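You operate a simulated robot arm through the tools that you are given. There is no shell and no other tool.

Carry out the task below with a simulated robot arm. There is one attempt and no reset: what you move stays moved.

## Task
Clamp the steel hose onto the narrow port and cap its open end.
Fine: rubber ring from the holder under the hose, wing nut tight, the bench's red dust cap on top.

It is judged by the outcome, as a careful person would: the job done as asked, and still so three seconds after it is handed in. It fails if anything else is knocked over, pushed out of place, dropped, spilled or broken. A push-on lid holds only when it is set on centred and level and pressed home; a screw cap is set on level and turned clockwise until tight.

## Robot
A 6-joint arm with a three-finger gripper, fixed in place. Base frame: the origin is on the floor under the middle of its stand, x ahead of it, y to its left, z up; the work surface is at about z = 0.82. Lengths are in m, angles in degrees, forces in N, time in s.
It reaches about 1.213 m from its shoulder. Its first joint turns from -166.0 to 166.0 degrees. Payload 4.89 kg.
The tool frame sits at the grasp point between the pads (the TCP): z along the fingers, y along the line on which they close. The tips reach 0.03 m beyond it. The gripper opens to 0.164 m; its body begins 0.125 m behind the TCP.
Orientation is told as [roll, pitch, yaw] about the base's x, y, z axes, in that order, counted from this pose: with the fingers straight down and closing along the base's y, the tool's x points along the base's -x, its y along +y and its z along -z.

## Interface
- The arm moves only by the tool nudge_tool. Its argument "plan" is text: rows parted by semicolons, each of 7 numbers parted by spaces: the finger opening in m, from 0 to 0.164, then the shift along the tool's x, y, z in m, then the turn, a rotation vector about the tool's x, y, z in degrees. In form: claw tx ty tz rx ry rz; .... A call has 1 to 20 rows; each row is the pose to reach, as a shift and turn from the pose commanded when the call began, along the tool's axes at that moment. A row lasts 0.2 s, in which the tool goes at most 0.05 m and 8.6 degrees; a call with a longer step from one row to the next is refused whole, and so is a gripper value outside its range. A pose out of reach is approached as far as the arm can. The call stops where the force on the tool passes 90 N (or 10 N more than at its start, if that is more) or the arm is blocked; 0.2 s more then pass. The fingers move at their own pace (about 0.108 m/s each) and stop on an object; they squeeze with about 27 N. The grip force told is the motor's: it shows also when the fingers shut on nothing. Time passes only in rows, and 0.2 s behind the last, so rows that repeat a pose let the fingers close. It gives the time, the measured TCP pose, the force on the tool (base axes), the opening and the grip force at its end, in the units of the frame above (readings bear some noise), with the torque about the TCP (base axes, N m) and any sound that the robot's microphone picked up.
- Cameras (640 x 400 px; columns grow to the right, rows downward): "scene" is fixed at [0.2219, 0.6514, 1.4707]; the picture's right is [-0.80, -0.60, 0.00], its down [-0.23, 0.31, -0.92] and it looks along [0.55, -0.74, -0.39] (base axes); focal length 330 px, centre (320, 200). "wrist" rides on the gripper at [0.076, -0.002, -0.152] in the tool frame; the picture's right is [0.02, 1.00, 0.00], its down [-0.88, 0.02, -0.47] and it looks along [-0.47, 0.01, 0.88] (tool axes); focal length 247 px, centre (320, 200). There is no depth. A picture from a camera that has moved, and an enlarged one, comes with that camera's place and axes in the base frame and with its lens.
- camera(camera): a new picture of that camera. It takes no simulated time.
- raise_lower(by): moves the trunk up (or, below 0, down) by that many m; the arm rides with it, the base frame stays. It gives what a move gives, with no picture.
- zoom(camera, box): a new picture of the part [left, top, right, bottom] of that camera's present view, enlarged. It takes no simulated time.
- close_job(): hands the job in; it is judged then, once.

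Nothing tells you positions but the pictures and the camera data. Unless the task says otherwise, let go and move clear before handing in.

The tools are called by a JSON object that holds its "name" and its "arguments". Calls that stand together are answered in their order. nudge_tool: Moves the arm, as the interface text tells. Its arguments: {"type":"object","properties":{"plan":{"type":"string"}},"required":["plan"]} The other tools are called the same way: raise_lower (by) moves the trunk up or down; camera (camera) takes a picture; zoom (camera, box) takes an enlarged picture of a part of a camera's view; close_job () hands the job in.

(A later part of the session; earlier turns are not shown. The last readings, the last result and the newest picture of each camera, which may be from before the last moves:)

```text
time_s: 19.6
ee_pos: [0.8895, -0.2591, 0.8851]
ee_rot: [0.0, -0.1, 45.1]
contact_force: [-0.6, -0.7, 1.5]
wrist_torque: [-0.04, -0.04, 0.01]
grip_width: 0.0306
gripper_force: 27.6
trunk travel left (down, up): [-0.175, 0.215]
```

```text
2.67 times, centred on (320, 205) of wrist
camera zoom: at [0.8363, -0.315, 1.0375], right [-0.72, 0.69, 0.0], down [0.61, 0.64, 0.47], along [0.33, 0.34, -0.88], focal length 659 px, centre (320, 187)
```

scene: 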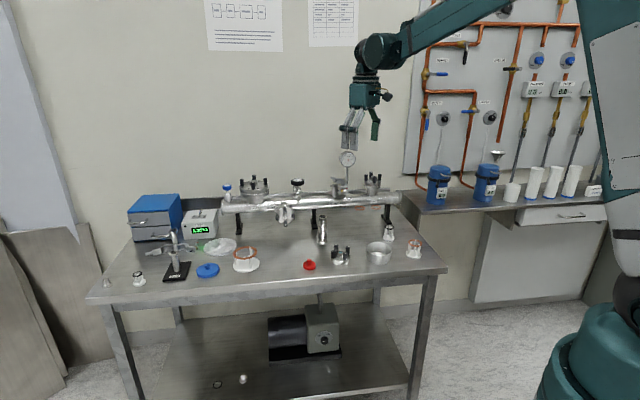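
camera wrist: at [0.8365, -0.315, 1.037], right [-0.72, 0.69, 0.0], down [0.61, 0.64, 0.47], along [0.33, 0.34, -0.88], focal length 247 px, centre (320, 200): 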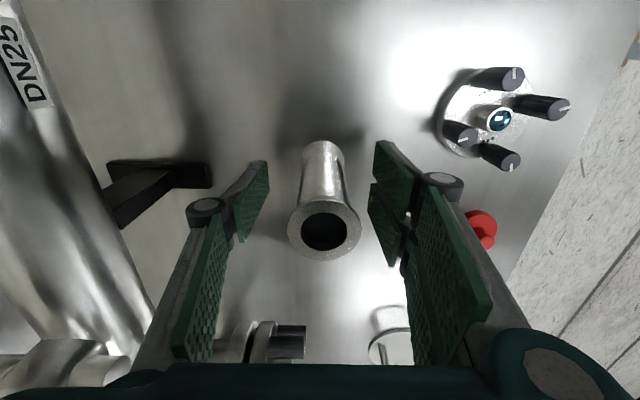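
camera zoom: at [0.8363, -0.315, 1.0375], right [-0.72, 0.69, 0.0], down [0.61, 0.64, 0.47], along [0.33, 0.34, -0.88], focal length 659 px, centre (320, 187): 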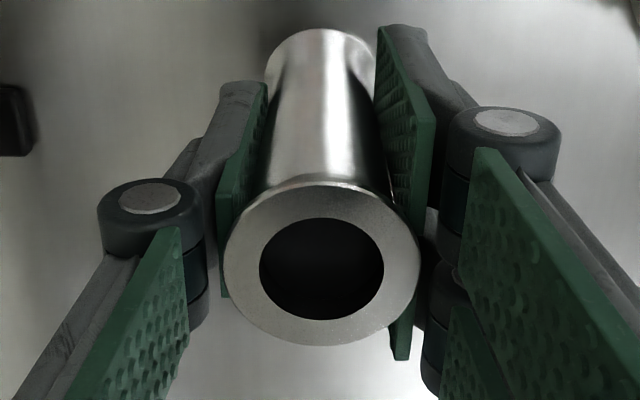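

The hose is gripped at 30.6 mm. I'll lift it straight up and check it hangs vertical.

{"name": "nudge_tool", "arguments": {"plan": "0.025 0 0 -0.005 0 0 0; 0.025 0 0 -0.02 0 0 0; 0.025 0 0 -0.05 0 0 0; 0.025 0 0 -0.09 0 0 0; 0.025 0 0 -0.13 0 0 0; 0.025 0 0 -0.17 0 0 0; 0.025 0 0 -0.21 0 0 0; 0.025 0 0 -0.25 0 0 0; 0.025 0 0 -0.27 0 0 0; 0.025 0 0 -0.27 0 0 0"}}

{"name": "camera", "arguments": {"camera": "scene"}}

{"name": "zoom", "arguments": {"camera": "scene", "box": [280, 120, 376, 180]}}

{"name": "camera", "arguments": {"camera": "wrist"}}

```text
time_s: 21.8
ee_pos: [0.8878, -0.2593, 1.1552]
ee_rot: [0.0, -0.1, 45.0]
contact_force: [-0.7, 0.4, -2.1]
wrist_torque: [-0.01, -0.04, -0.02]
grip_width: 0.0305
gripper_force: 27.1
trunk travel left (down, up): [-0.175, 0.215]
```

```text
taken
```

scene: 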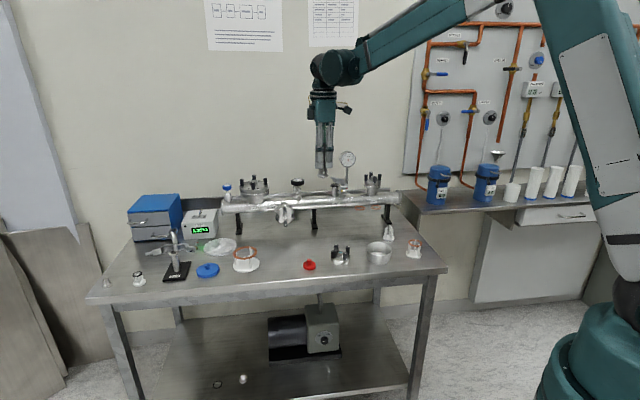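

```text
6.67 times, centred on (328, 150) of scene
camera zoom: at [0.2219, 0.6514, 1.4707], right [-0.8, -0.6, 0.0], down [-0.23, 0.31, -0.92], along [0.55, -0.74, -0.39], focal length 2198 px, centre (267, 533)
```

zoom: 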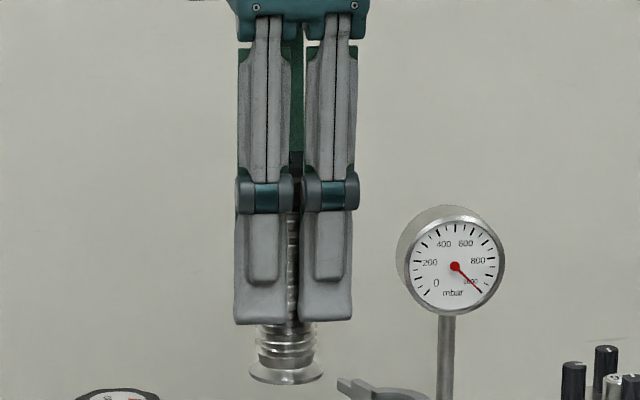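

```text
taken
camera wrist: at [0.8354, -0.3147, 1.308], right [-0.72, 0.69, 0.0], down [0.61, 0.64, 0.47], along [0.33, 0.34, -0.88], focal length 247 px, centre (320, 200)
```

wrist: 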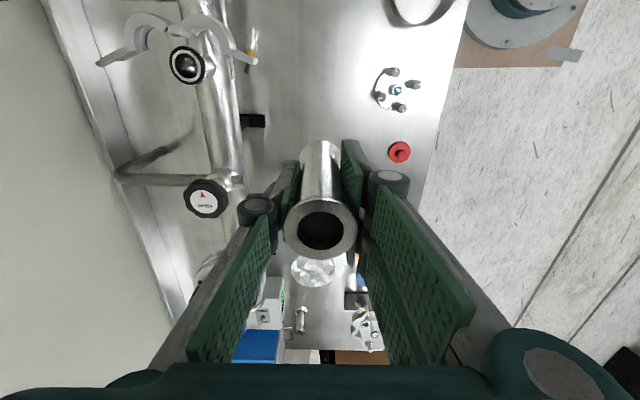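

{"name": "zoom", "arguments": {"camera": "wrist", "box": [272, 130, 368, 190]}}

{"name": "zoom", "arguments": {"camera": "wrist", "box": [272, 190, 368, 265]}}

{"name": "zoom", "arguments": {"camera": "wrist", "box": [80, 0, 272, 120]}}

```text
6.67 times, centred on (320, 160) of wrist
camera zoom: at [0.8354, -0.3147, 1.308], right [-0.72, 0.69, 0.0], down [0.61, 0.64, 0.47], along [0.33, 0.34, -0.88], focal length 1646 px, centre (320, 467)
```

zoom: 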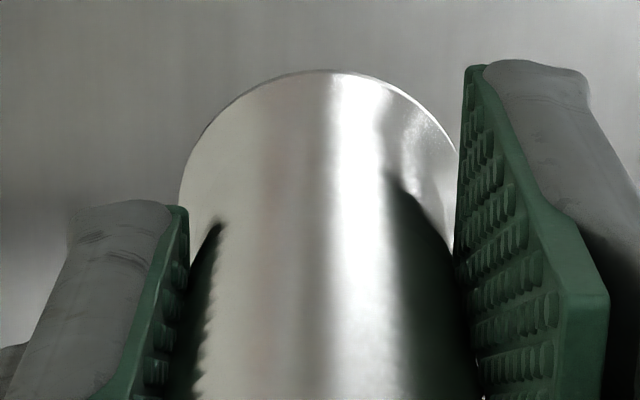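

```text
5.33 times, centred on (320, 228) of wrist
camera zoom: at [0.8354, -0.3147, 1.308], right [-0.72, 0.69, 0.0], down [0.61, 0.64, 0.47], along [0.33, 0.34, -0.88], focal length 1317 px, centre (320, 53)
```

zoom: 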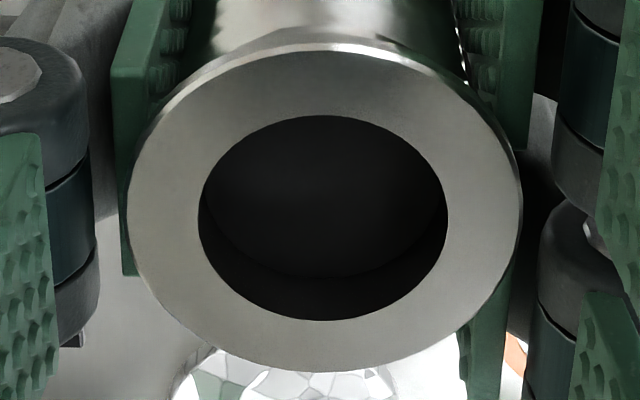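

```text
3.33 times, centred on (176, 60) of wrist
camera zoom: at [0.8354, -0.3147, 1.308], right [-0.72, 0.69, 0.0], down [0.61, 0.64, 0.47], along [0.33, 0.34, -0.88], focal length 823 px, centre (800, 667)
```

zoom: 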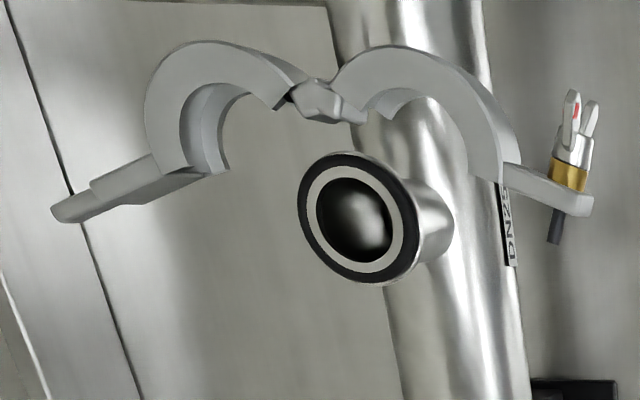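

The hose is vertical and its axis is on the TCP. I'll carry it over the port at the same command where the ring was released, staying high.

{"name": "nudge_tool", "arguments": {"plan": "0.025 0.008 -0.016 0 0 0 0; 0.025 0.022 -0.045 0 0 0 0; 0.025 0.037 -0.075 0 0 0 0; 0.025 0.052 -0.105 0 0 0 0; 0.025 0.066 -0.134 0 0 0 0; 0.025 0.0735 -0.1497 0 0 0 0; 0.025 0.0735 -0.1497 0.02 0 0 0; 0.025 0.0735 -0.1497 0.04 0 0 0; 0.025 0.0735 -0.1497 0.04 0 0 0"}}

{"name": "camera", "arguments": {"camera": "wrist"}}

{"name": "zoom", "arguments": {"camera": "wrist", "box": [272, 110, 368, 170]}}

{"name": "zoom", "arguments": {"camera": "scene", "box": [304, 150, 384, 200]}}

```text
time_s: 23.8
ee_pos: [0.9415, -0.4172, 1.1148]
ee_rot: [0.0, -0.1, 45.1]
contact_force: [0.2, -0.1, -1.4]
wrist_torque: [-0.01, 0.02, 0.0]
grip_width: 0.0303
gripper_force: 26.9
trunk travel left (down, up): [-0.175, 0.215]
```

```text
taken
camera wrist: at [0.8897, -0.4723, 1.2673], right [-0.72, 0.69, 0.0], down [0.61, 0.64, 0.47], along [0.33, 0.34, -0.88], focal length 247 px, centre (320, 200)
```

wrist: 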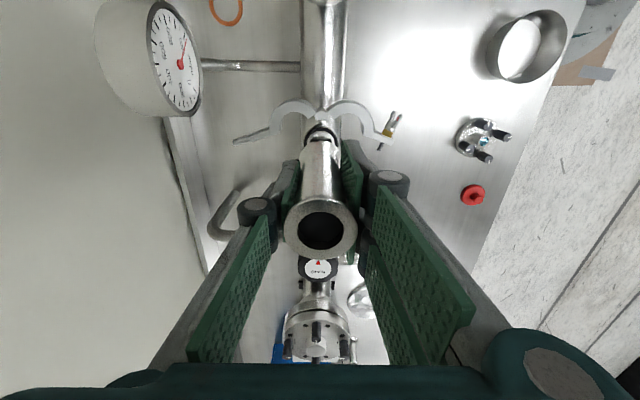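

```text
6.67 times, centred on (320, 140) of wrist
camera zoom: at [0.8897, -0.4723, 1.2673], right [-0.72, 0.69, 0.0], down [0.61, 0.64, 0.47], along [0.33, 0.34, -0.88], focal length 1646 px, centre (320, 600)
```

zoom: 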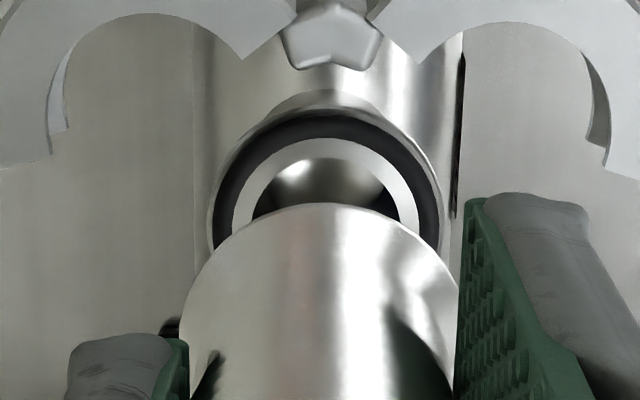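

```text
8.00 times, centred on (344, 175) of scene
camera zoom: at [0.2219, 0.6514, 1.4707], right [-0.8, -0.6, 0.0], down [-0.23, 0.31, -0.92], along [0.55, -0.74, -0.39], focal length 2638 px, centre (128, 400)
```

zoom: 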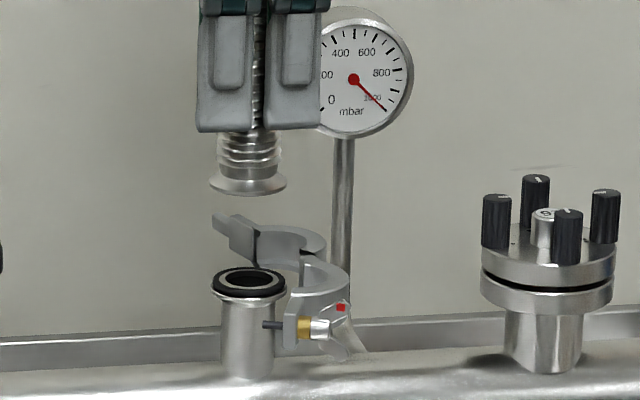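

The ring centre is about 1 mm off the hose axis (tool +x, +y). I'll correct that and lower the hose to a few mm above the ring.

{"name": "nudge_tool", "arguments": {"plan": "0.025 0.0004 0.0005 0.01 0 0 0; 0.025 0.0007 0.001 0.022 0 0 0; 0.025 0.0007 0.001 0.034 0 0 0; 0.025 0.0007 0.001 0.043 0 0 0; 0.025 0.0007 0.001 0.043 0 0 0"}}

{"name": "zoom", "arguments": {"camera": "wrist", "box": [272, 110, 368, 170]}}

{"name": "zoom", "arguments": {"camera": "scene", "box": [314, 170, 362, 200]}}

```text
time_s: 25.0
ee_pos: [0.9405, -0.4172, 1.0715]
ee_rot: [0.0, -0.2, 45.1]
contact_force: [1.0, 0.8, -1.8]
wrist_torque: [-0.01, 0.02, -0.03]
grip_width: 0.0305
gripper_force: 27.1
trunk travel left (down, up): [-0.175, 0.215]
```

```text
6.67 times, centred on (320, 140) of wrist
camera zoom: at [0.8886, -0.472, 1.2239], right [-0.72, 0.69, 0.0], down [0.61, 0.64, 0.47], along [0.33, 0.34, -0.88], focal length 1646 px, centre (320, 600)
```

zoom: 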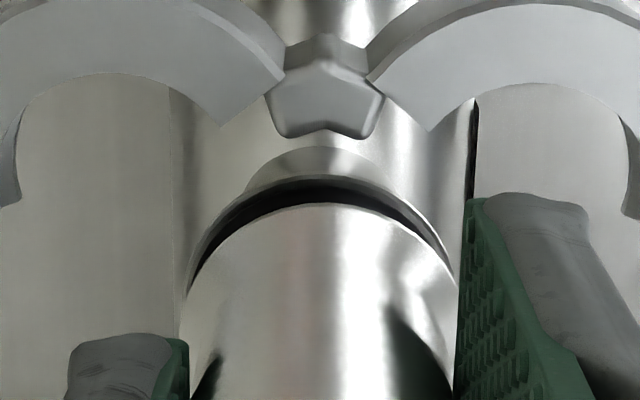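

```text
13.33 times, centred on (338, 185) of scene
camera zoom: at [0.2219, 0.6514, 1.4707], right [-0.8, -0.6, 0.0], down [-0.23, 0.31, -0.92], along [0.55, -0.74, -0.39], focal length 4397 px, centre (80, 400)
```

zoom: 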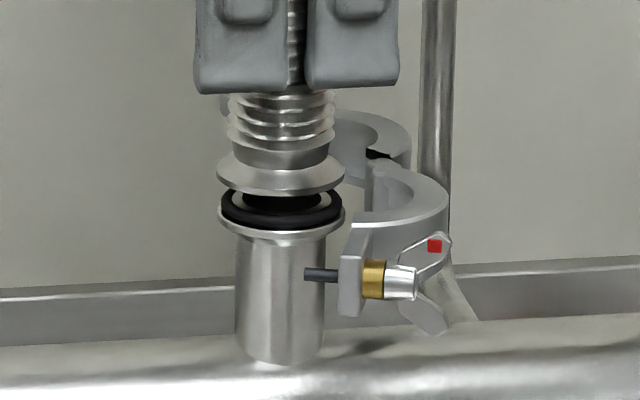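

Everything lines up from both views. Lowering onto the ring gently.

{"name": "nudge_tool", "arguments": {"plan": "0.025 0 0.0002 0.003 0 0 0; 0.025 0 0.0003 0.006 0 0 0; 0.025 0 0.0003 0.008 0 0 0; 0.025 0 0.0003 0.008 0 0 0"}}

{"name": "zoom", "arguments": {"camera": "scene", "box": [314, 170, 362, 200]}}

```text
time_s: 26.0
ee_pos: [0.9397, -0.4171, 1.0647]
ee_rot: [0.0, -0.1, 45.1]
contact_force: [5.2, -7.5, 14.9]
wrist_torque: [-0.44, -0.33, -0.05]
grip_width: 0.0308
gripper_force: 26.8
trunk travel left (down, up): [-0.175, 0.215]
```

```text
13.33 times, centred on (338, 185) of scene
camera zoom: at [0.2219, 0.6514, 1.4707], right [-0.8, -0.6, 0.0], down [-0.23, 0.31, -0.92], along [0.55, -0.74, -0.39], focal length 4397 px, centre (80, 400)
```

zoom: 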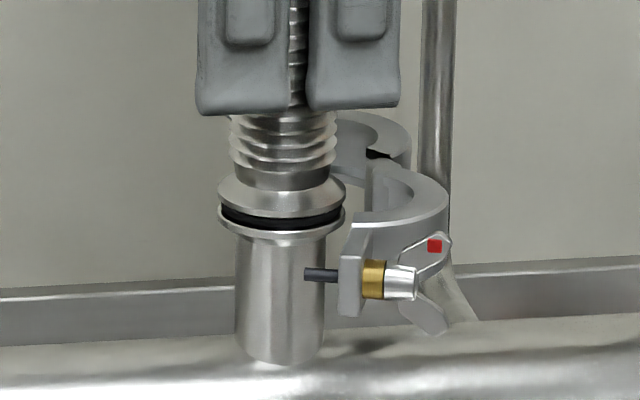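

Contact at 15 N, with a lateral push toward tool -y. I'll shift about 1 mm that way so the hose self-centres on the ring, and press slightly.

{"name": "nudge_tool", "arguments": {"plan": "0.025 0 -0.0006 0 0 0 0; 0.025 0 -0.0012 0.0005 0 0 0; 0.025 0 -0.0012 0.001 0 0 0; 0.025 0 -0.0012 0.001 0 0 0"}}

{"name": "zoom", "arguments": {"camera": "scene", "box": [322, 176, 354, 196]}}

{"name": "zoom", "arguments": {"camera": "wrist", "box": [272, 110, 368, 170]}}

```text
time_s: 27.0
ee_pos: [0.9415, -0.4169, 1.0641]
ee_rot: [-0.2, -0.1, 45.0]
contact_force: [0.2, -4.2, 23.4]
wrist_torque: [-0.2, 0.05, -0.01]
grip_width: 0.0308
gripper_force: 27.4
trunk travel left (down, up): [-0.175, 0.215]
```

```text
16.00 times, centred on (338, 186) of scene
camera zoom: at [0.2219, 0.6514, 1.4707], right [-0.8, -0.6, 0.0], down [-0.23, 0.31, -0.92], along [0.55, -0.74, -0.39], focal length 5276 px, centre (32, 424)
```

zoom: 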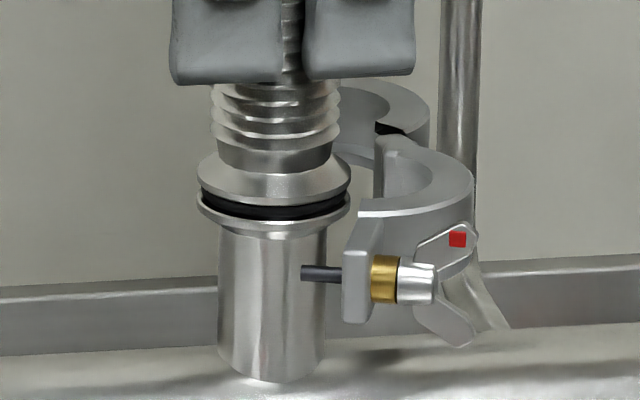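

```text
6.67 times, centred on (320, 140) of wrist
camera zoom: at [0.8882, -0.4723, 1.2163], right [-0.72, 0.69, 0.0], down [0.61, 0.64, 0.47], along [0.33, 0.34, -0.88], focal length 1646 px, centre (320, 600)
```

zoom: 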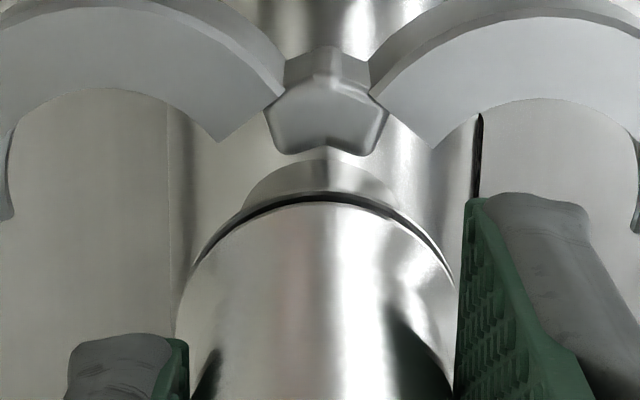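

The lateral force is gone and the stack looks seated flat. I'll ease off, open the fingers slightly, and check that the hose stands on the ring.

{"name": "nudge_tool", "arguments": {"plan": "0.025 0 0 -0.0012 0 0 0; 0.025 0 0 -0.0012 0 0 0; 0.034 0 0 -0.0012 0 0 0; 0.045 0 0 -0.0012 0 0 0; 0.055 0 0 -0.0012 0 0 0; 0.055 0 0 -0.0012 0 0 0"}}

{"name": "zoom", "arguments": {"camera": "scene", "box": [314, 160, 362, 200]}}

{"name": "camera", "arguments": {"camera": "wrist"}}

```text
time_s: 28.4
ee_pos: [0.9411, -0.417, 1.0641]
ee_rot: [0.0, 0.0, 45.2]
contact_force: [-0.2, -0.5, 0.4]
wrist_torque: [0.04, 0.0, 0.03]
grip_width: 0.0548
gripper_force: 0.1
trunk travel left (down, up): [-0.175, 0.215]
```

```text
10.00 times, centred on (338, 180) of scene
camera zoom: at [0.2219, 0.6514, 1.4707], right [-0.8, -0.6, 0.0], down [-0.23, 0.31, -0.92], along [0.55, -0.74, -0.39], focal length 3298 px, centre (140, 400)
```

zoom: 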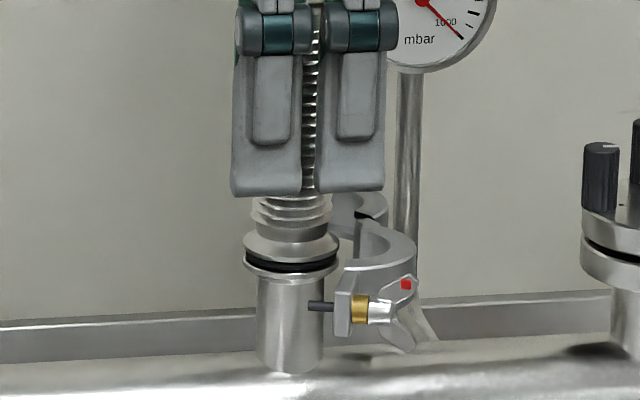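

```text
taken
camera wrist: at [0.8891, -0.4727, 1.2166], right [-0.72, 0.69, 0.0], down [0.61, 0.64, 0.47], along [0.33, 0.34, -0.88], focal length 247 px, centre (320, 200)
```

wrist: 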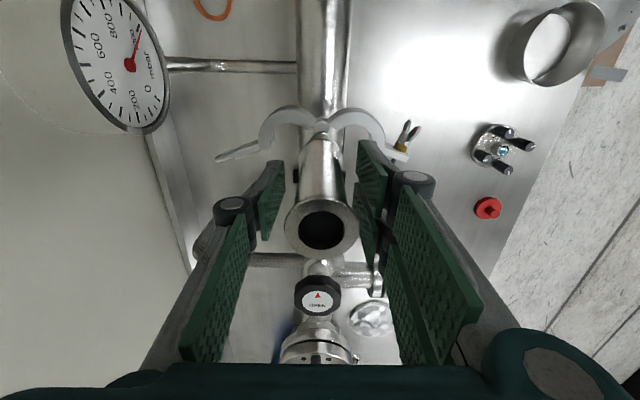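

The hose now stands on the ring by itself. I'll raise clear of it and study the clamp jaws from above before closing them.

{"name": "nudge_tool", "arguments": {"plan": "0.06 0 0 -0.02 0 0 0; 0.06 0 0 -0.05 0 0 0; 0.08 0 0 -0.09 0 0 0; 0.12 0 0 -0.13 0 0 0; 0.164 0 0 -0.15 0 0 0; 0.164 0 0 -0.15 0 0 0; 0.164 0 0 -0.15 0 0 0"}}

{"name": "camera", "arguments": {"camera": "wrist"}}

{"name": "zoom", "arguments": {"camera": "wrist", "box": [224, 80, 416, 200]}}

{"name": "zoom", "arguments": {"camera": "scene", "box": [306, 160, 370, 200]}}

```text
time_s: 30.0
ee_pos: [0.9419, -0.4176, 1.2148]
ee_rot: [0.0, -0.1, 45.1]
contact_force: [-0.7, -0.2, 1.8]
wrist_torque: [0.0, 0.01, 0.0]
grip_width: 0.1643
gripper_force: 0.0
trunk travel left (down, up): [-0.175, 0.215]
```

```text
taken
camera wrist: at [0.8891, -0.4727, 1.3665], right [-0.72, 0.69, 0.0], down [0.61, 0.64, 0.47], along [0.33, 0.34, -0.88], focal length 247 px, centre (320, 200)
```

wrist: 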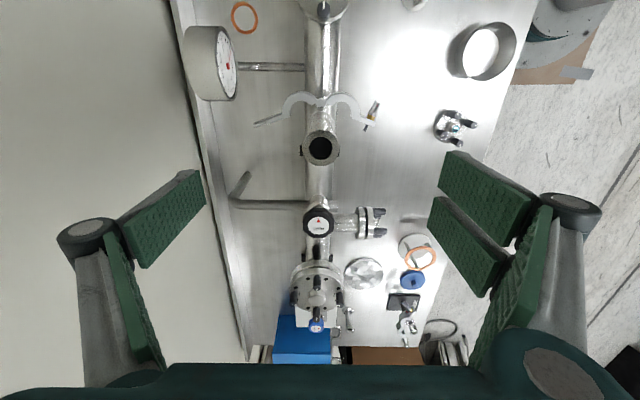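

```text
3.33 times, centred on (320, 140) of wrist
camera zoom: at [0.8891, -0.4727, 1.3665], right [-0.72, 0.69, 0.0], down [0.61, 0.64, 0.47], along [0.33, 0.34, -0.88], focal length 823 px, centre (320, 400)
```

zoom: 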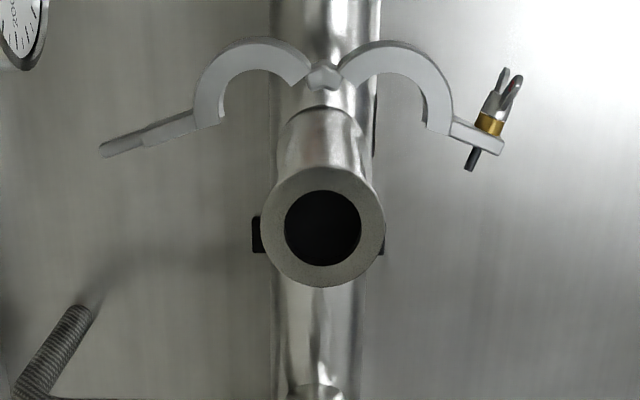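

```text
10.00 times, centred on (338, 180) of scene
camera zoom: at [0.2219, 0.6514, 1.4707], right [-0.8, -0.6, 0.0], down [-0.23, 0.31, -0.92], along [0.55, -0.74, -0.39], focal length 3298 px, centre (140, 400)
```

zoom: 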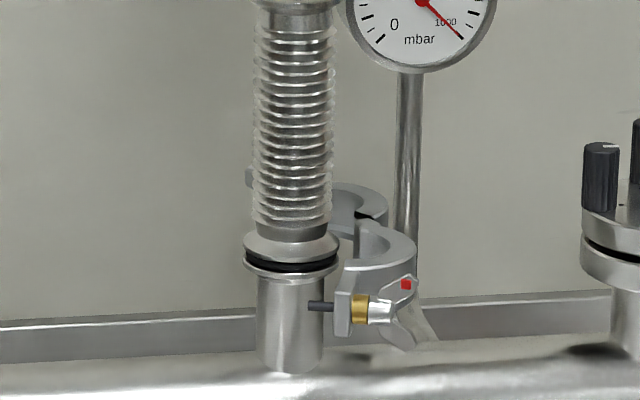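

The hose stands vertical and concentric. The clamp hinge is at tool (0.035, 0), with both jaws open by about 65°. I'll sweep the rear jaw closed with the pad of the single finger, keeping the open hand around the hose. First I'll descend behind the rear jaw's tip and check clearance.

{"name": "nudge_tool", "arguments": {"plan": "0.164 -0.012 -0.012 0 0 0 7; 0.164 -0.024 -0.026 0 0 0 14; 0.164 -0.032 -0.036 0 0 0 20; 0.164 -0.032 -0.036 0.04 0 0 20; 0.164 -0.032 -0.036 0.08 0 0 20; 0.164 -0.032 -0.036 0.12 0 0 20; 0.164 -0.032 -0.036 0.15 0 0 20; 0.164 -0.032 -0.036 0.15 0 0 20"}}

{"name": "camera", "arguments": {"camera": "wrist"}}

{"name": "camera", "arguments": {"camera": "scene"}}

{"name": "zoom", "arguments": {"camera": "scene", "box": [280, 130, 392, 200]}}

```text
time_s: 31.8
ee_pos: [0.9901, -0.4203, 1.0635]
ee_rot: [0.0, -0.1, 25.1]
contact_force: [0.7, 0.5, -0.4]
wrist_torque: [0.03, 0.03, 0.04]
grip_width: 0.1636
gripper_force: 0.2
trunk travel left (down, up): [-0.175, 0.215]
```

```text
taken
camera wrist: at [0.9218, -0.4543, 1.2148], right [-0.44, 0.9, 0.0], down [0.79, 0.39, 0.47], along [0.43, 0.21, -0.88], focal length 247 px, centre (320, 200)
```

wrist: 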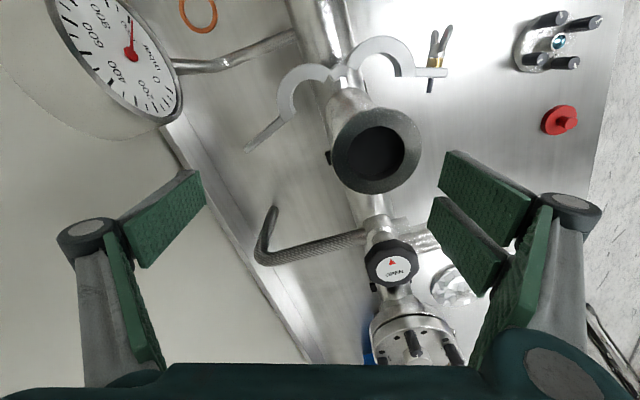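

```text
taken
```

scene: 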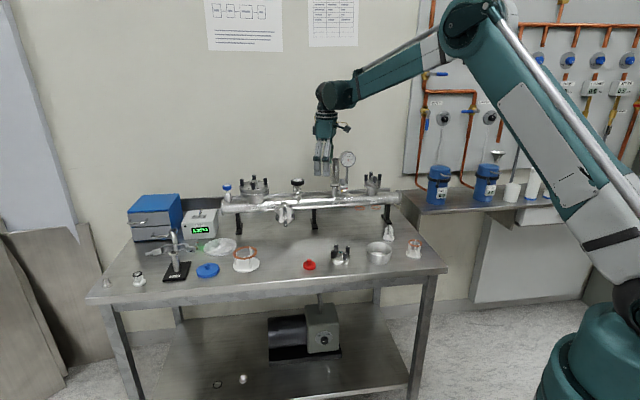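

```text
5.71 times, centred on (336, 165) of scene
camera zoom: at [0.2219, 0.6514, 1.4707], right [-0.8, -0.6, 0.0], down [-0.23, 0.31, -0.92], along [0.55, -0.74, -0.39], focal length 1884 px, centre (229, 400)
```

zoom: 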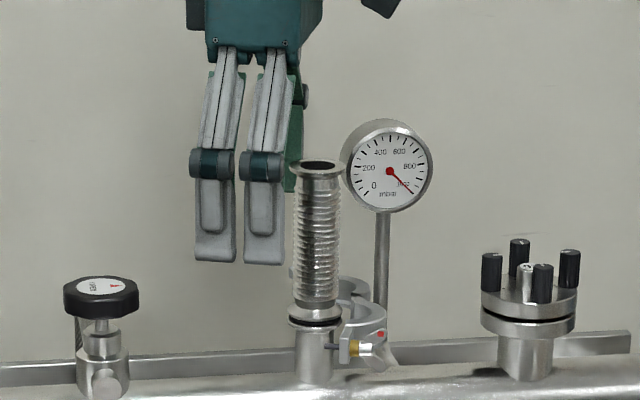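

Clear so far. I'll shift 5 mm toward tool +x for better overlap with the jaw tip and lower to clamp height.

{"name": "nudge_tool", "arguments": {"plan": "0.164 0.005 0 0.015 0 0 0; 0.164 0.005 0 0.03 0 0 0; 0.164 0.005 0 0.047 0 0 0; 0.164 0.005 0 0.047 0 0 0"}}

{"name": "camera", "arguments": {"camera": "wrist"}}

{"name": "zoom", "arguments": {"camera": "scene", "box": [290, 140, 386, 200]}}

```text
time_s: 32.8
ee_pos: [0.9854, -0.4216, 1.0161]
ee_rot: [0.0, -0.2, 25.1]
contact_force: [1.0, 0.1, -0.9]
wrist_torque: [-0.01, 0.02, 0.03]
grip_width: 0.1641
gripper_force: 0.0
trunk travel left (down, up): [-0.175, 0.215]
```

```text
taken
camera wrist: at [0.9168, -0.4564, 1.169], right [-0.44, 0.9, 0.0], down [0.79, 0.39, 0.47], along [0.43, 0.21, -0.88], focal length 247 px, centre (320, 200)
```

wrist: 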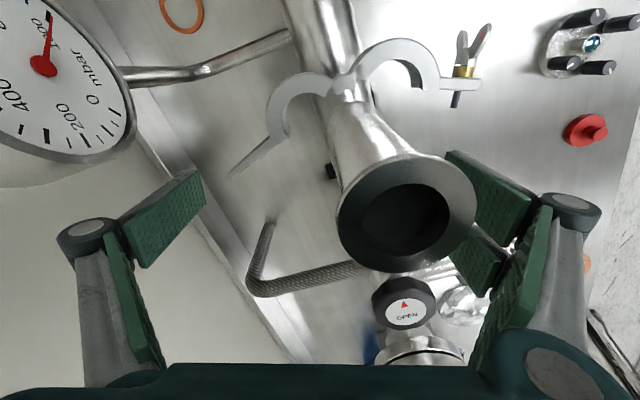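

```text
6.67 times, centred on (338, 170) of scene
camera zoom: at [0.2219, 0.6514, 1.4707], right [-0.8, -0.6, 0.0], down [-0.23, 0.31, -0.92], along [0.55, -0.74, -0.39], focal length 2198 px, centre (200, 400)
```

zoom: 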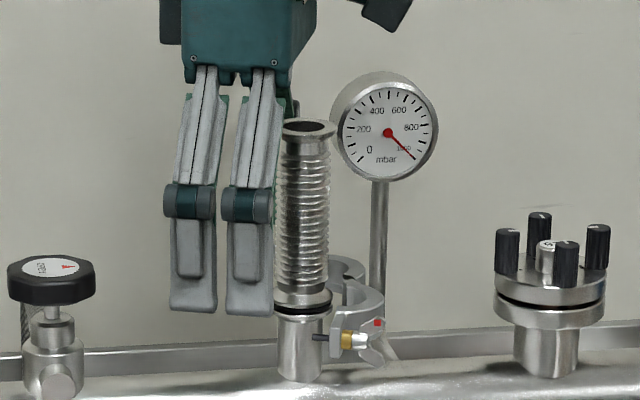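

The finger pad is behind the rear jaw tip, with about 17 mm to go. I'll sweep it gently toward the front and watch the force.

{"name": "nudge_tool", "arguments": {"plan": "0.164 0 0.008 0 0 0 0; 0.164 0 0.015 0 0 0 0; 0.164 0 0.020 0 0 0 0; 0.164 0 0.025 0 0 0 0; 0.164 -0.002 0.030 0 0 0 0; 0.164 -0.002 0.030 0 0 0 0"}}

{"name": "camera", "arguments": {"camera": "wrist"}}

{"name": "zoom", "arguments": {"camera": "scene", "box": [290, 140, 386, 200]}}

```text
time_s: 34.2
ee_pos: [0.9734, -0.3942, 1.0173]
ee_rot: [0.0, -0.1, 25.1]
contact_force: [1.3, 0.1, -0.3]
wrist_torque: [-0.01, 0.0, -0.01]
grip_width: 0.164
gripper_force: 0.0
trunk travel left (down, up): [-0.175, 0.215]
```

```text
taken
camera wrist: at [0.906, -0.4283, 1.1695], right [-0.44, 0.9, 0.0], down [0.79, 0.39, 0.47], along [0.43, 0.21, -0.88], focal length 247 px, centre (320, 200)
```

wrist: 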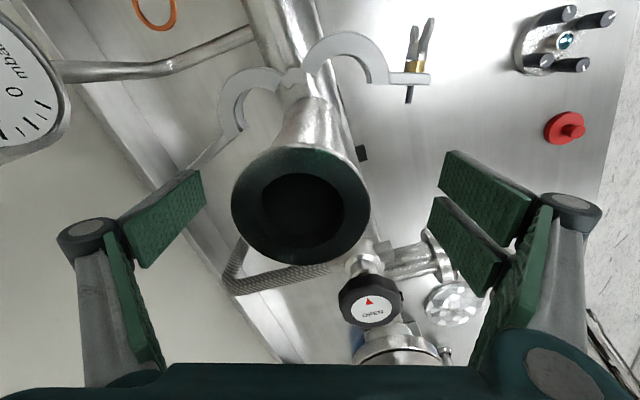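

```text
6.67 times, centred on (338, 170) of scene
camera zoom: at [0.2219, 0.6514, 1.4707], right [-0.8, -0.6, 0.0], down [-0.23, 0.31, -0.92], along [0.55, -0.74, -0.39], focal length 2198 px, centre (200, 400)
```

zoom: 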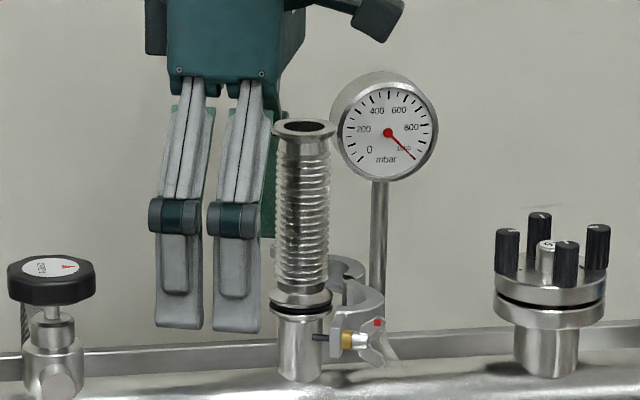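

{"name": "zoom", "arguments": {"camera": "wrist", "box": [130, 110, 290, 230]}}

```text
3.33 times, centred on (210, 170) of wrist
camera zoom: at [0.906, -0.4283, 1.1695], right [-0.44, 0.9, 0.0], down [0.79, 0.39, 0.47], along [0.43, 0.21, -0.88], focal length 823 px, centre (687, 300)
```

zoom: 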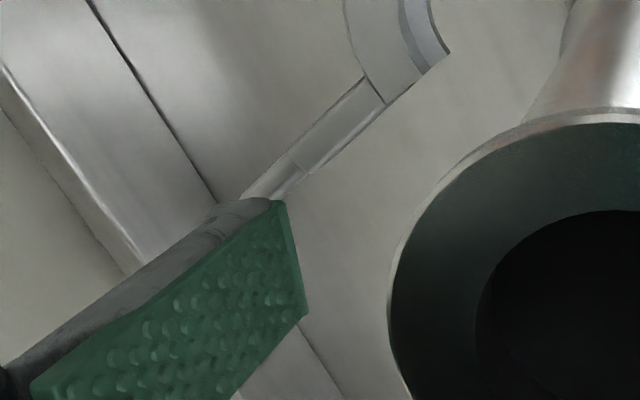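

The tip passed over the jaw because the fingertips retract when opened wide. They reach only about 4 mm past the TCP at full opening. I'll lift out and use the closed fist as the pusher instead, placing it behind the rear jaw.

{"name": "nudge_tool", "arguments": {"plan": "0.164 0 0 -0.04 0 0 0; 0.164 0 0 -0.08 0 0 0; 0.164 0 0 -0.12 0 0 0; 0.164 0 0 -0.15 0 0 0; 0.12 -0.002 -0.031 -0.15 0 0 -5; 0.08 -0.004 -0.063 -0.15 0 0 -10; 0.04 -0.007 -0.095 -0.15 0 0 -15; 0 -0.0091 -0.1257 -0.15 0 0 -20; 0 -0.0091 -0.1257 -0.15 0 0 -20; 0 -0.0091 -0.1257 -0.15 0 0 -20; 0 -0.0091 -0.1257 -0.15 0 0 -20"}}

{"name": "camera", "arguments": {"camera": "wrist"}}

{"name": "zoom", "arguments": {"camera": "scene", "box": [280, 110, 392, 200]}}

```text
time_s: 36.6
ee_pos: [1.0339, -0.504, 1.1663]
ee_rot: [0.1, 0.0, 45.1]
contact_force: [-0.2, 0.6, 0.3]
wrist_torque: [-0.04, -0.02, 0.03]
grip_width: 0.0001
gripper_force: 26.7
trunk travel left (down, up): [-0.175, 0.215]
```

```text
taken
camera wrist: at [0.983, -0.56, 1.3192], right [-0.72, 0.69, 0.0], down [0.61, 0.64, 0.47], along [0.33, 0.34, -0.88], focal length 247 px, centre (320, 200)
```

wrist: 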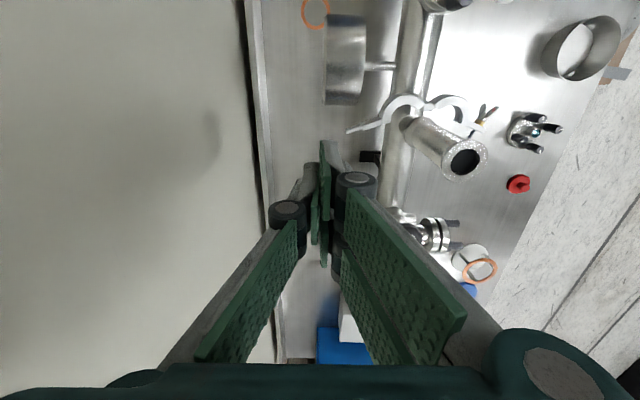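

```text
4.44 times, centred on (336, 155) of scene
camera zoom: at [0.2219, 0.6514, 1.4707], right [-0.8, -0.6, 0.0], down [-0.23, 0.31, -0.92], along [0.55, -0.74, -0.39], focal length 1466 px, centre (249, 400)
```

zoom: 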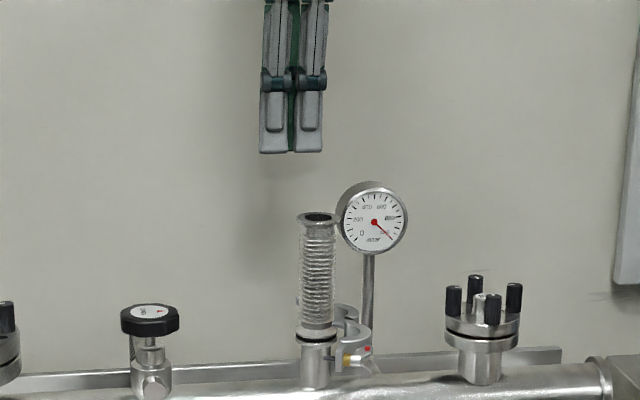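

The fist is behind the rear jaw with clearance to the gauge and wall. I'll lower it to clamp height and check.

{"name": "nudge_tool", "arguments": {"plan": "0 0 0 0.04 0 0 0; 0 0 0 0.08 0 0 0; 0 0 0 0.115 0 0 0; 0 0 0 0.14 0 0 0; 0 0 0 0.15 0 0 0; 0 0 0 0.15 0 0 0"}}

{"name": "camera", "arguments": {"camera": "wrist"}}

{"name": "zoom", "arguments": {"camera": "wrist", "box": [240, 80, 480, 230]}}

{"name": "zoom", "arguments": {"camera": "scene", "box": [290, 140, 386, 200]}}

```text
time_s: 38.0
ee_pos: [1.0355, -0.5054, 1.0178]
ee_rot: [0.0, -0.1, 45.1]
contact_force: [0.2, -0.6, -0.2]
wrist_torque: [-0.03, 0.03, -0.02]
grip_width: 0.0
gripper_force: 26.8
trunk travel left (down, up): [-0.175, 0.215]
```

```text
taken
camera wrist: at [0.9835, -0.5601, 1.1696], right [-0.72, 0.69, 0.0], down [0.61, 0.64, 0.47], along [0.33, 0.34, -0.88], focal length 247 px, centre (320, 200)
```

wrist: 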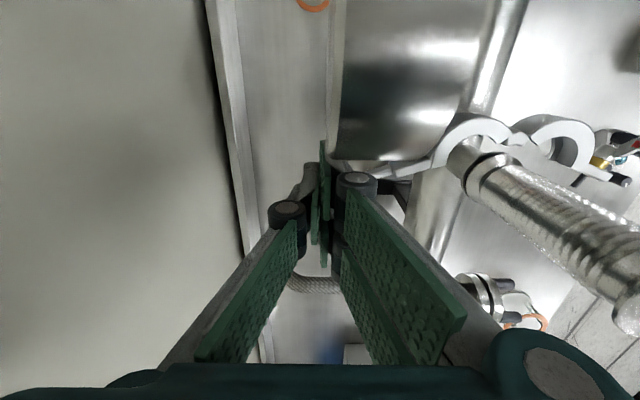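

```text
2.67 times, centred on (360, 155) of wrist
camera zoom: at [0.9835, -0.5601, 1.1696], right [-0.72, 0.69, 0.0], down [0.61, 0.64, 0.47], along [0.33, 0.34, -0.88], focal length 659 px, centre (213, 320)
```

zoom: 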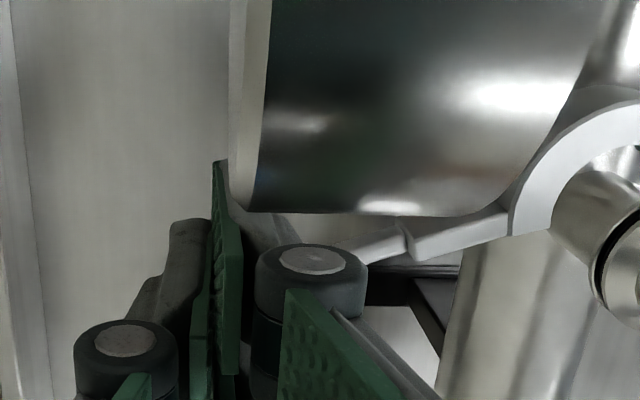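

```text
6.67 times, centred on (338, 170) of scene
camera zoom: at [0.2219, 0.6514, 1.4707], right [-0.8, -0.6, 0.0], down [-0.23, 0.31, -0.92], along [0.55, -0.74, -0.39], focal length 2198 px, centre (200, 400)
```

zoom: 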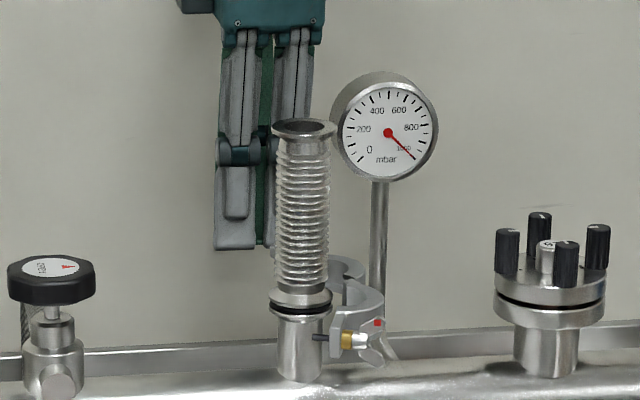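

The fist is positioned, with the gauge housing below and to the side of the camera but clear. Now I'll sweep the rear jaw partly closed, moving away from the gauge.

{"name": "nudge_tool", "arguments": {"plan": "0 0 0.008 0 0 0 0; 0 0 0.014 0 0 0 0; 0 -0.003 0.018 0 0 0 0; 0 -0.007 0.022 0 0 0 0; 0 -0.012 0.026 0 0 0 0; 0 -0.018 0.031 0 0 0 0; 0 -0.024 0.036 0 0 0 0; 0 -0.024 0.036 0 0 0 0"}}

{"name": "zoom", "arguments": {"camera": "wrist", "box": [280, 60, 520, 210]}}

{"name": "zoom", "arguments": {"camera": "scene", "box": [290, 140, 386, 200]}}

```text
time_s: 39.4
ee_pos: [1.0306, -0.4721, 1.0163]
ee_rot: [-0.5, -0.3, 45.2]
contact_force: [24.8, -9.2, 1.1]
wrist_torque: [-0.05, -0.44, 0.15]
grip_width: 0.0
gripper_force: 27.1
trunk travel left (down, up): [-0.175, 0.215]
stopped in row 7: the force on the tool passed its limit at 93 N (the readings are from after the stop); the commanded pose is now the measured one
```

```text
2.67 times, centred on (400, 135) of wrist
camera zoom: at [0.9773, -0.5267, 1.1686], right [-0.72, 0.69, -0.01], down [0.6, 0.64, 0.48], along [0.34, 0.34, -0.88], focal length 659 px, centre (107, 373)
```

zoom: 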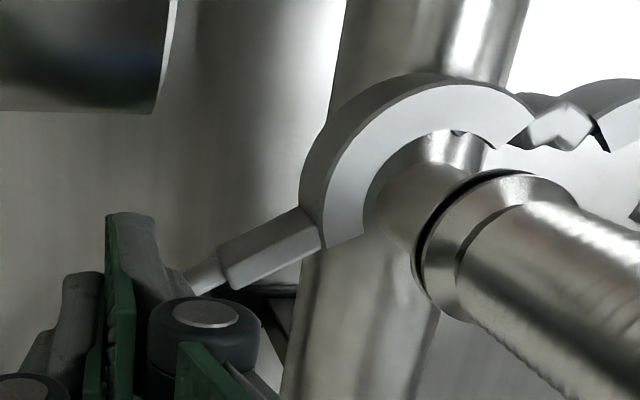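

```text
6.67 times, centred on (338, 170) of scene
camera zoom: at [0.2219, 0.6514, 1.4707], right [-0.8, -0.6, 0.0], down [-0.23, 0.31, -0.92], along [0.55, -0.74, -0.39], focal length 2198 px, centre (200, 400)
```

zoom: 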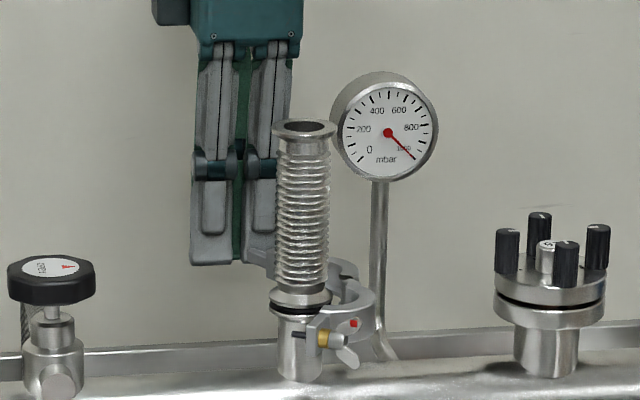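

The jaws appear to be linked, since the front jaw moved as well. The push stopped at 93 N, so I'll look closely before continuing.

{"name": "camera", "arguments": {"camera": "wrist"}}

{"name": "zoom", "arguments": {"camera": "wrist", "box": [380, 60, 640, 220]}}

{"name": "zoom", "arguments": {"camera": "scene", "box": [318, 172, 358, 197]}}

```text
taken
camera wrist: at [0.9773, -0.5267, 1.1686], right [-0.72, 0.69, -0.01], down [0.6, 0.64, 0.48], along [0.34, 0.34, -0.88], focal length 247 px, centre (320, 200)
```

wrist: 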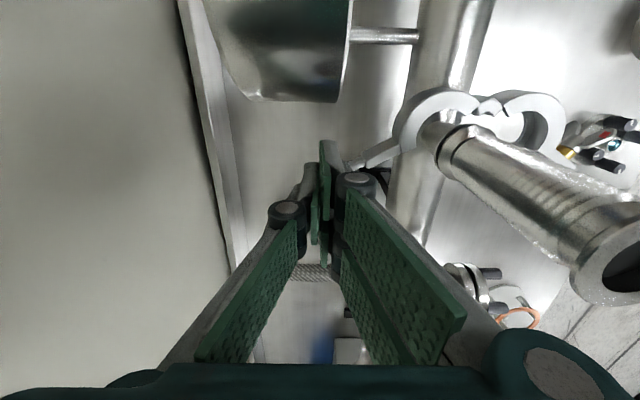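

```text
2.46 times, centred on (510, 140) of wrist
camera zoom: at [0.9773, -0.5267, 1.1686], right [-0.72, 0.69, -0.01], down [0.6, 0.64, 0.48], along [0.34, 0.34, -0.88], focal length 608 px, centre (-148, 348)
```

zoom: 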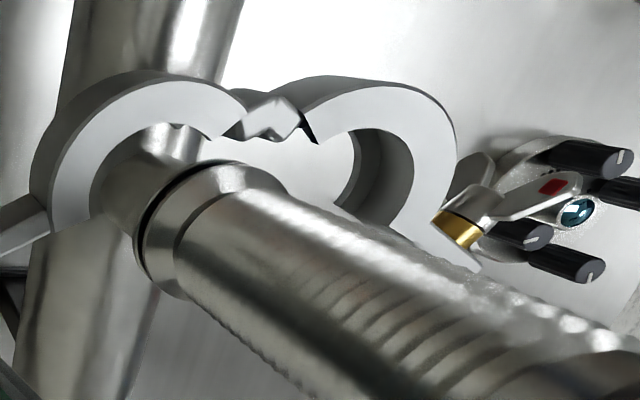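

```text
16.00 times, centred on (338, 184) of scene
camera zoom: at [0.2219, 0.6514, 1.4707], right [-0.8, -0.6, 0.0], down [-0.23, 0.31, -0.92], along [0.55, -0.74, -0.39], focal length 5276 px, centre (32, 448)
```

zoom: 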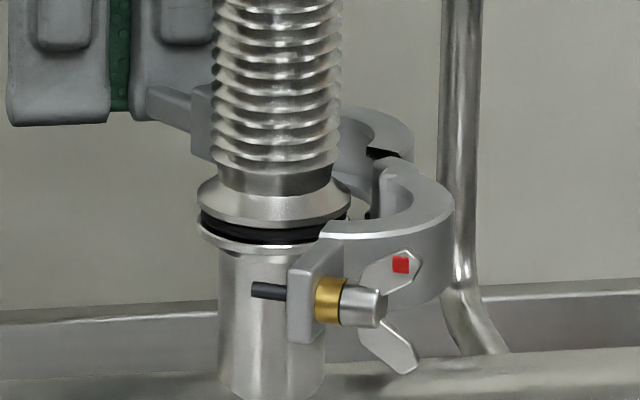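

The residual force runs along the rear arm toward the hinge, so this looks like a jam from pushing along the arm's axis. I'll back off slightly and see whether the jaws stay put.

{"name": "nudge_tool", "arguments": {"plan": "0 0 -0.004 0 0 0 0; 0 0 -0.010 0 0 0 0; 0 0 -0.010 0 0 0 0"}}

{"name": "camera", "arguments": {"camera": "wrist"}}

{"name": "zoom", "arguments": {"camera": "wrist", "box": [380, 60, 640, 220]}}

{"name": "zoom", "arguments": {"camera": "scene", "box": [318, 172, 358, 197]}}

```text
time_s: 40.2
ee_pos: [1.0365, -0.4771, 1.0181]
ee_rot: [-0.4, -0.3, 45.1]
contact_force: [-0.6, -0.1, -0.1]
wrist_torque: [0.0, -0.01, 0.0]
grip_width: 0.0003
gripper_force: 26.8
trunk travel left (down, up): [-0.175, 0.215]
```

```text
taken
camera wrist: at [0.983, -0.5327, 1.1702], right [-0.72, 0.69, -0.01], down [0.6, 0.64, 0.48], along [0.33, 0.34, -0.88], focal length 247 px, centre (320, 200)
```

wrist: 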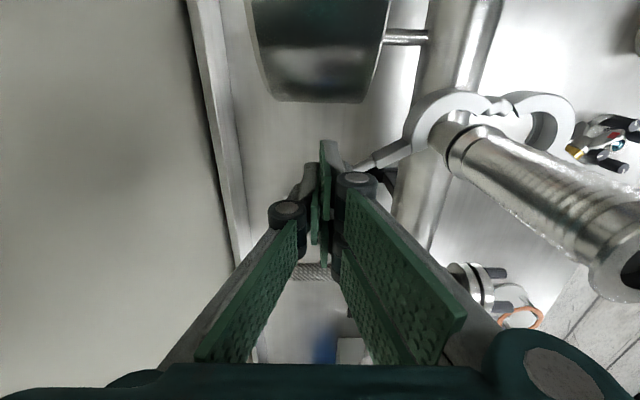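

```text
2.46 times, centred on (510, 140) of wrist
camera zoom: at [0.983, -0.5327, 1.1702], right [-0.72, 0.69, -0.01], down [0.6, 0.64, 0.48], along [0.33, 0.34, -0.88], focal length 608 px, centre (-148, 348)
```

zoom: 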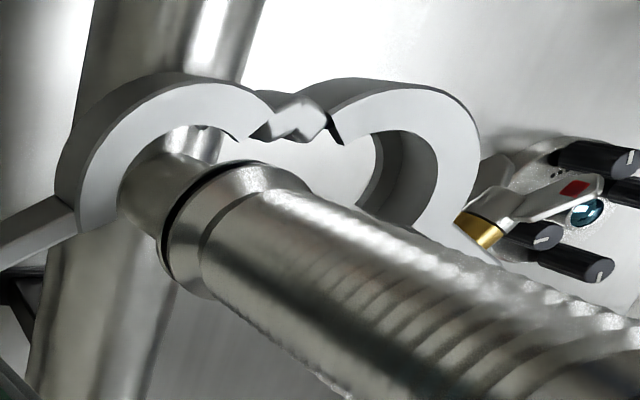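

```text
16.00 times, centred on (338, 184) of scene
camera zoom: at [0.2219, 0.6514, 1.4707], right [-0.8, -0.6, 0.0], down [-0.23, 0.31, -0.92], along [0.55, -0.74, -0.39], focal length 5276 px, centre (32, 448)
```

zoom: 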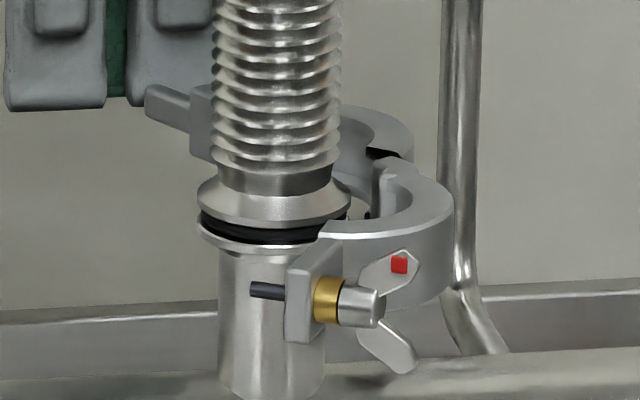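

The jaws stay where they are put. I'll rise, trim the small tilt, and look straight down at the clamp again.

{"name": "nudge_tool", "arguments": {"plan": "0 0 -0.002 -0.04 0 0 0; 0 0 -0.002 -0.08 0 0 0; 0 0 -0.002 -0.12 -0.25 0 0; 0 0 -0.002 -0.16 -0.5 -0.07 0; 0 0 -0.002 -0.197 -0.5 -0.07 0; 0.03 0.007 0.028 -0.197 -0.5 -0.07 0; 0.07 0.014 0.056 -0.197 -0.5 -0.07 0; 0.11 0.020 0.084 -0.197 -0.5 -0.07 0; 0.15 0.026 0.110 -0.197 -0.5 -0.07 0; 0.164 0.026 0.110 -0.197 -0.5 -0.07 0; 0.164 0.026 0.110 -0.197 -0.5 -0.07 0"}}

{"name": "camera", "arguments": {"camera": "wrist"}}

{"name": "zoom", "arguments": {"camera": "wrist", "box": [240, 70, 400, 170]}}

{"name": "zoom", "arguments": {"camera": "scene", "box": [306, 160, 370, 200]}}

```text
time_s: 42.6
ee_pos: [0.9384, -0.4186, 1.2152]
ee_rot: [0.2, -0.3, 45.1]
contact_force: [0.2, 0.0, -0.3]
wrist_torque: [-0.03, -0.04, 0.02]
grip_width: 0.1643
gripper_force: 0.1
trunk travel left (down, up): [-0.175, 0.215]
```

```text
taken
camera wrist: at [0.8855, -0.474, 1.3673], right [-0.72, 0.69, 0.0], down [0.61, 0.64, 0.48], along [0.33, 0.35, -0.88], focal length 247 px, centre (320, 200)
```

wrist: 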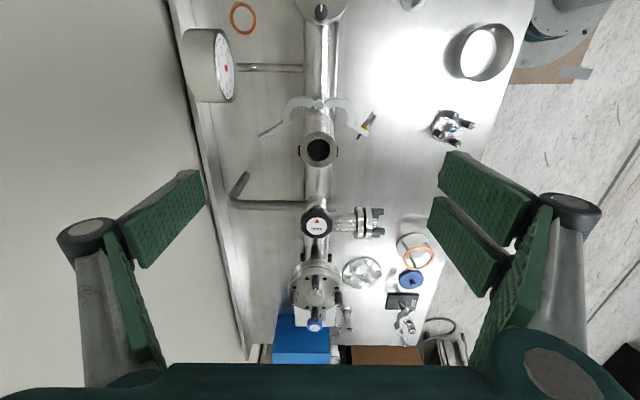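

```text
4.00 times, centred on (320, 120) of wrist
camera zoom: at [0.8855, -0.474, 1.3673], right [-0.72, 0.69, 0.0], down [0.61, 0.64, 0.48], along [0.33, 0.35, -0.88], focal length 988 px, centre (320, 520)
```

zoom: 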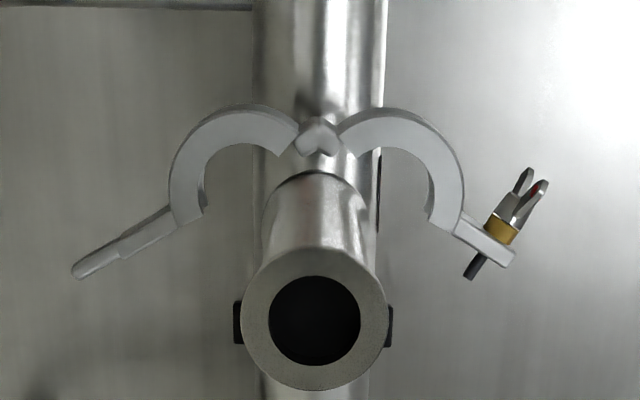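

```text
10.00 times, centred on (338, 180) of scene
camera zoom: at [0.2219, 0.6514, 1.4707], right [-0.8, -0.6, 0.0], down [-0.23, 0.31, -0.92], along [0.55, -0.74, -0.39], focal length 3298 px, centre (140, 400)
```

zoom: 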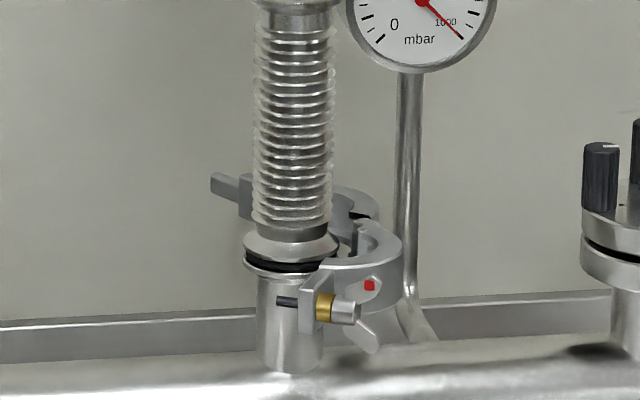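

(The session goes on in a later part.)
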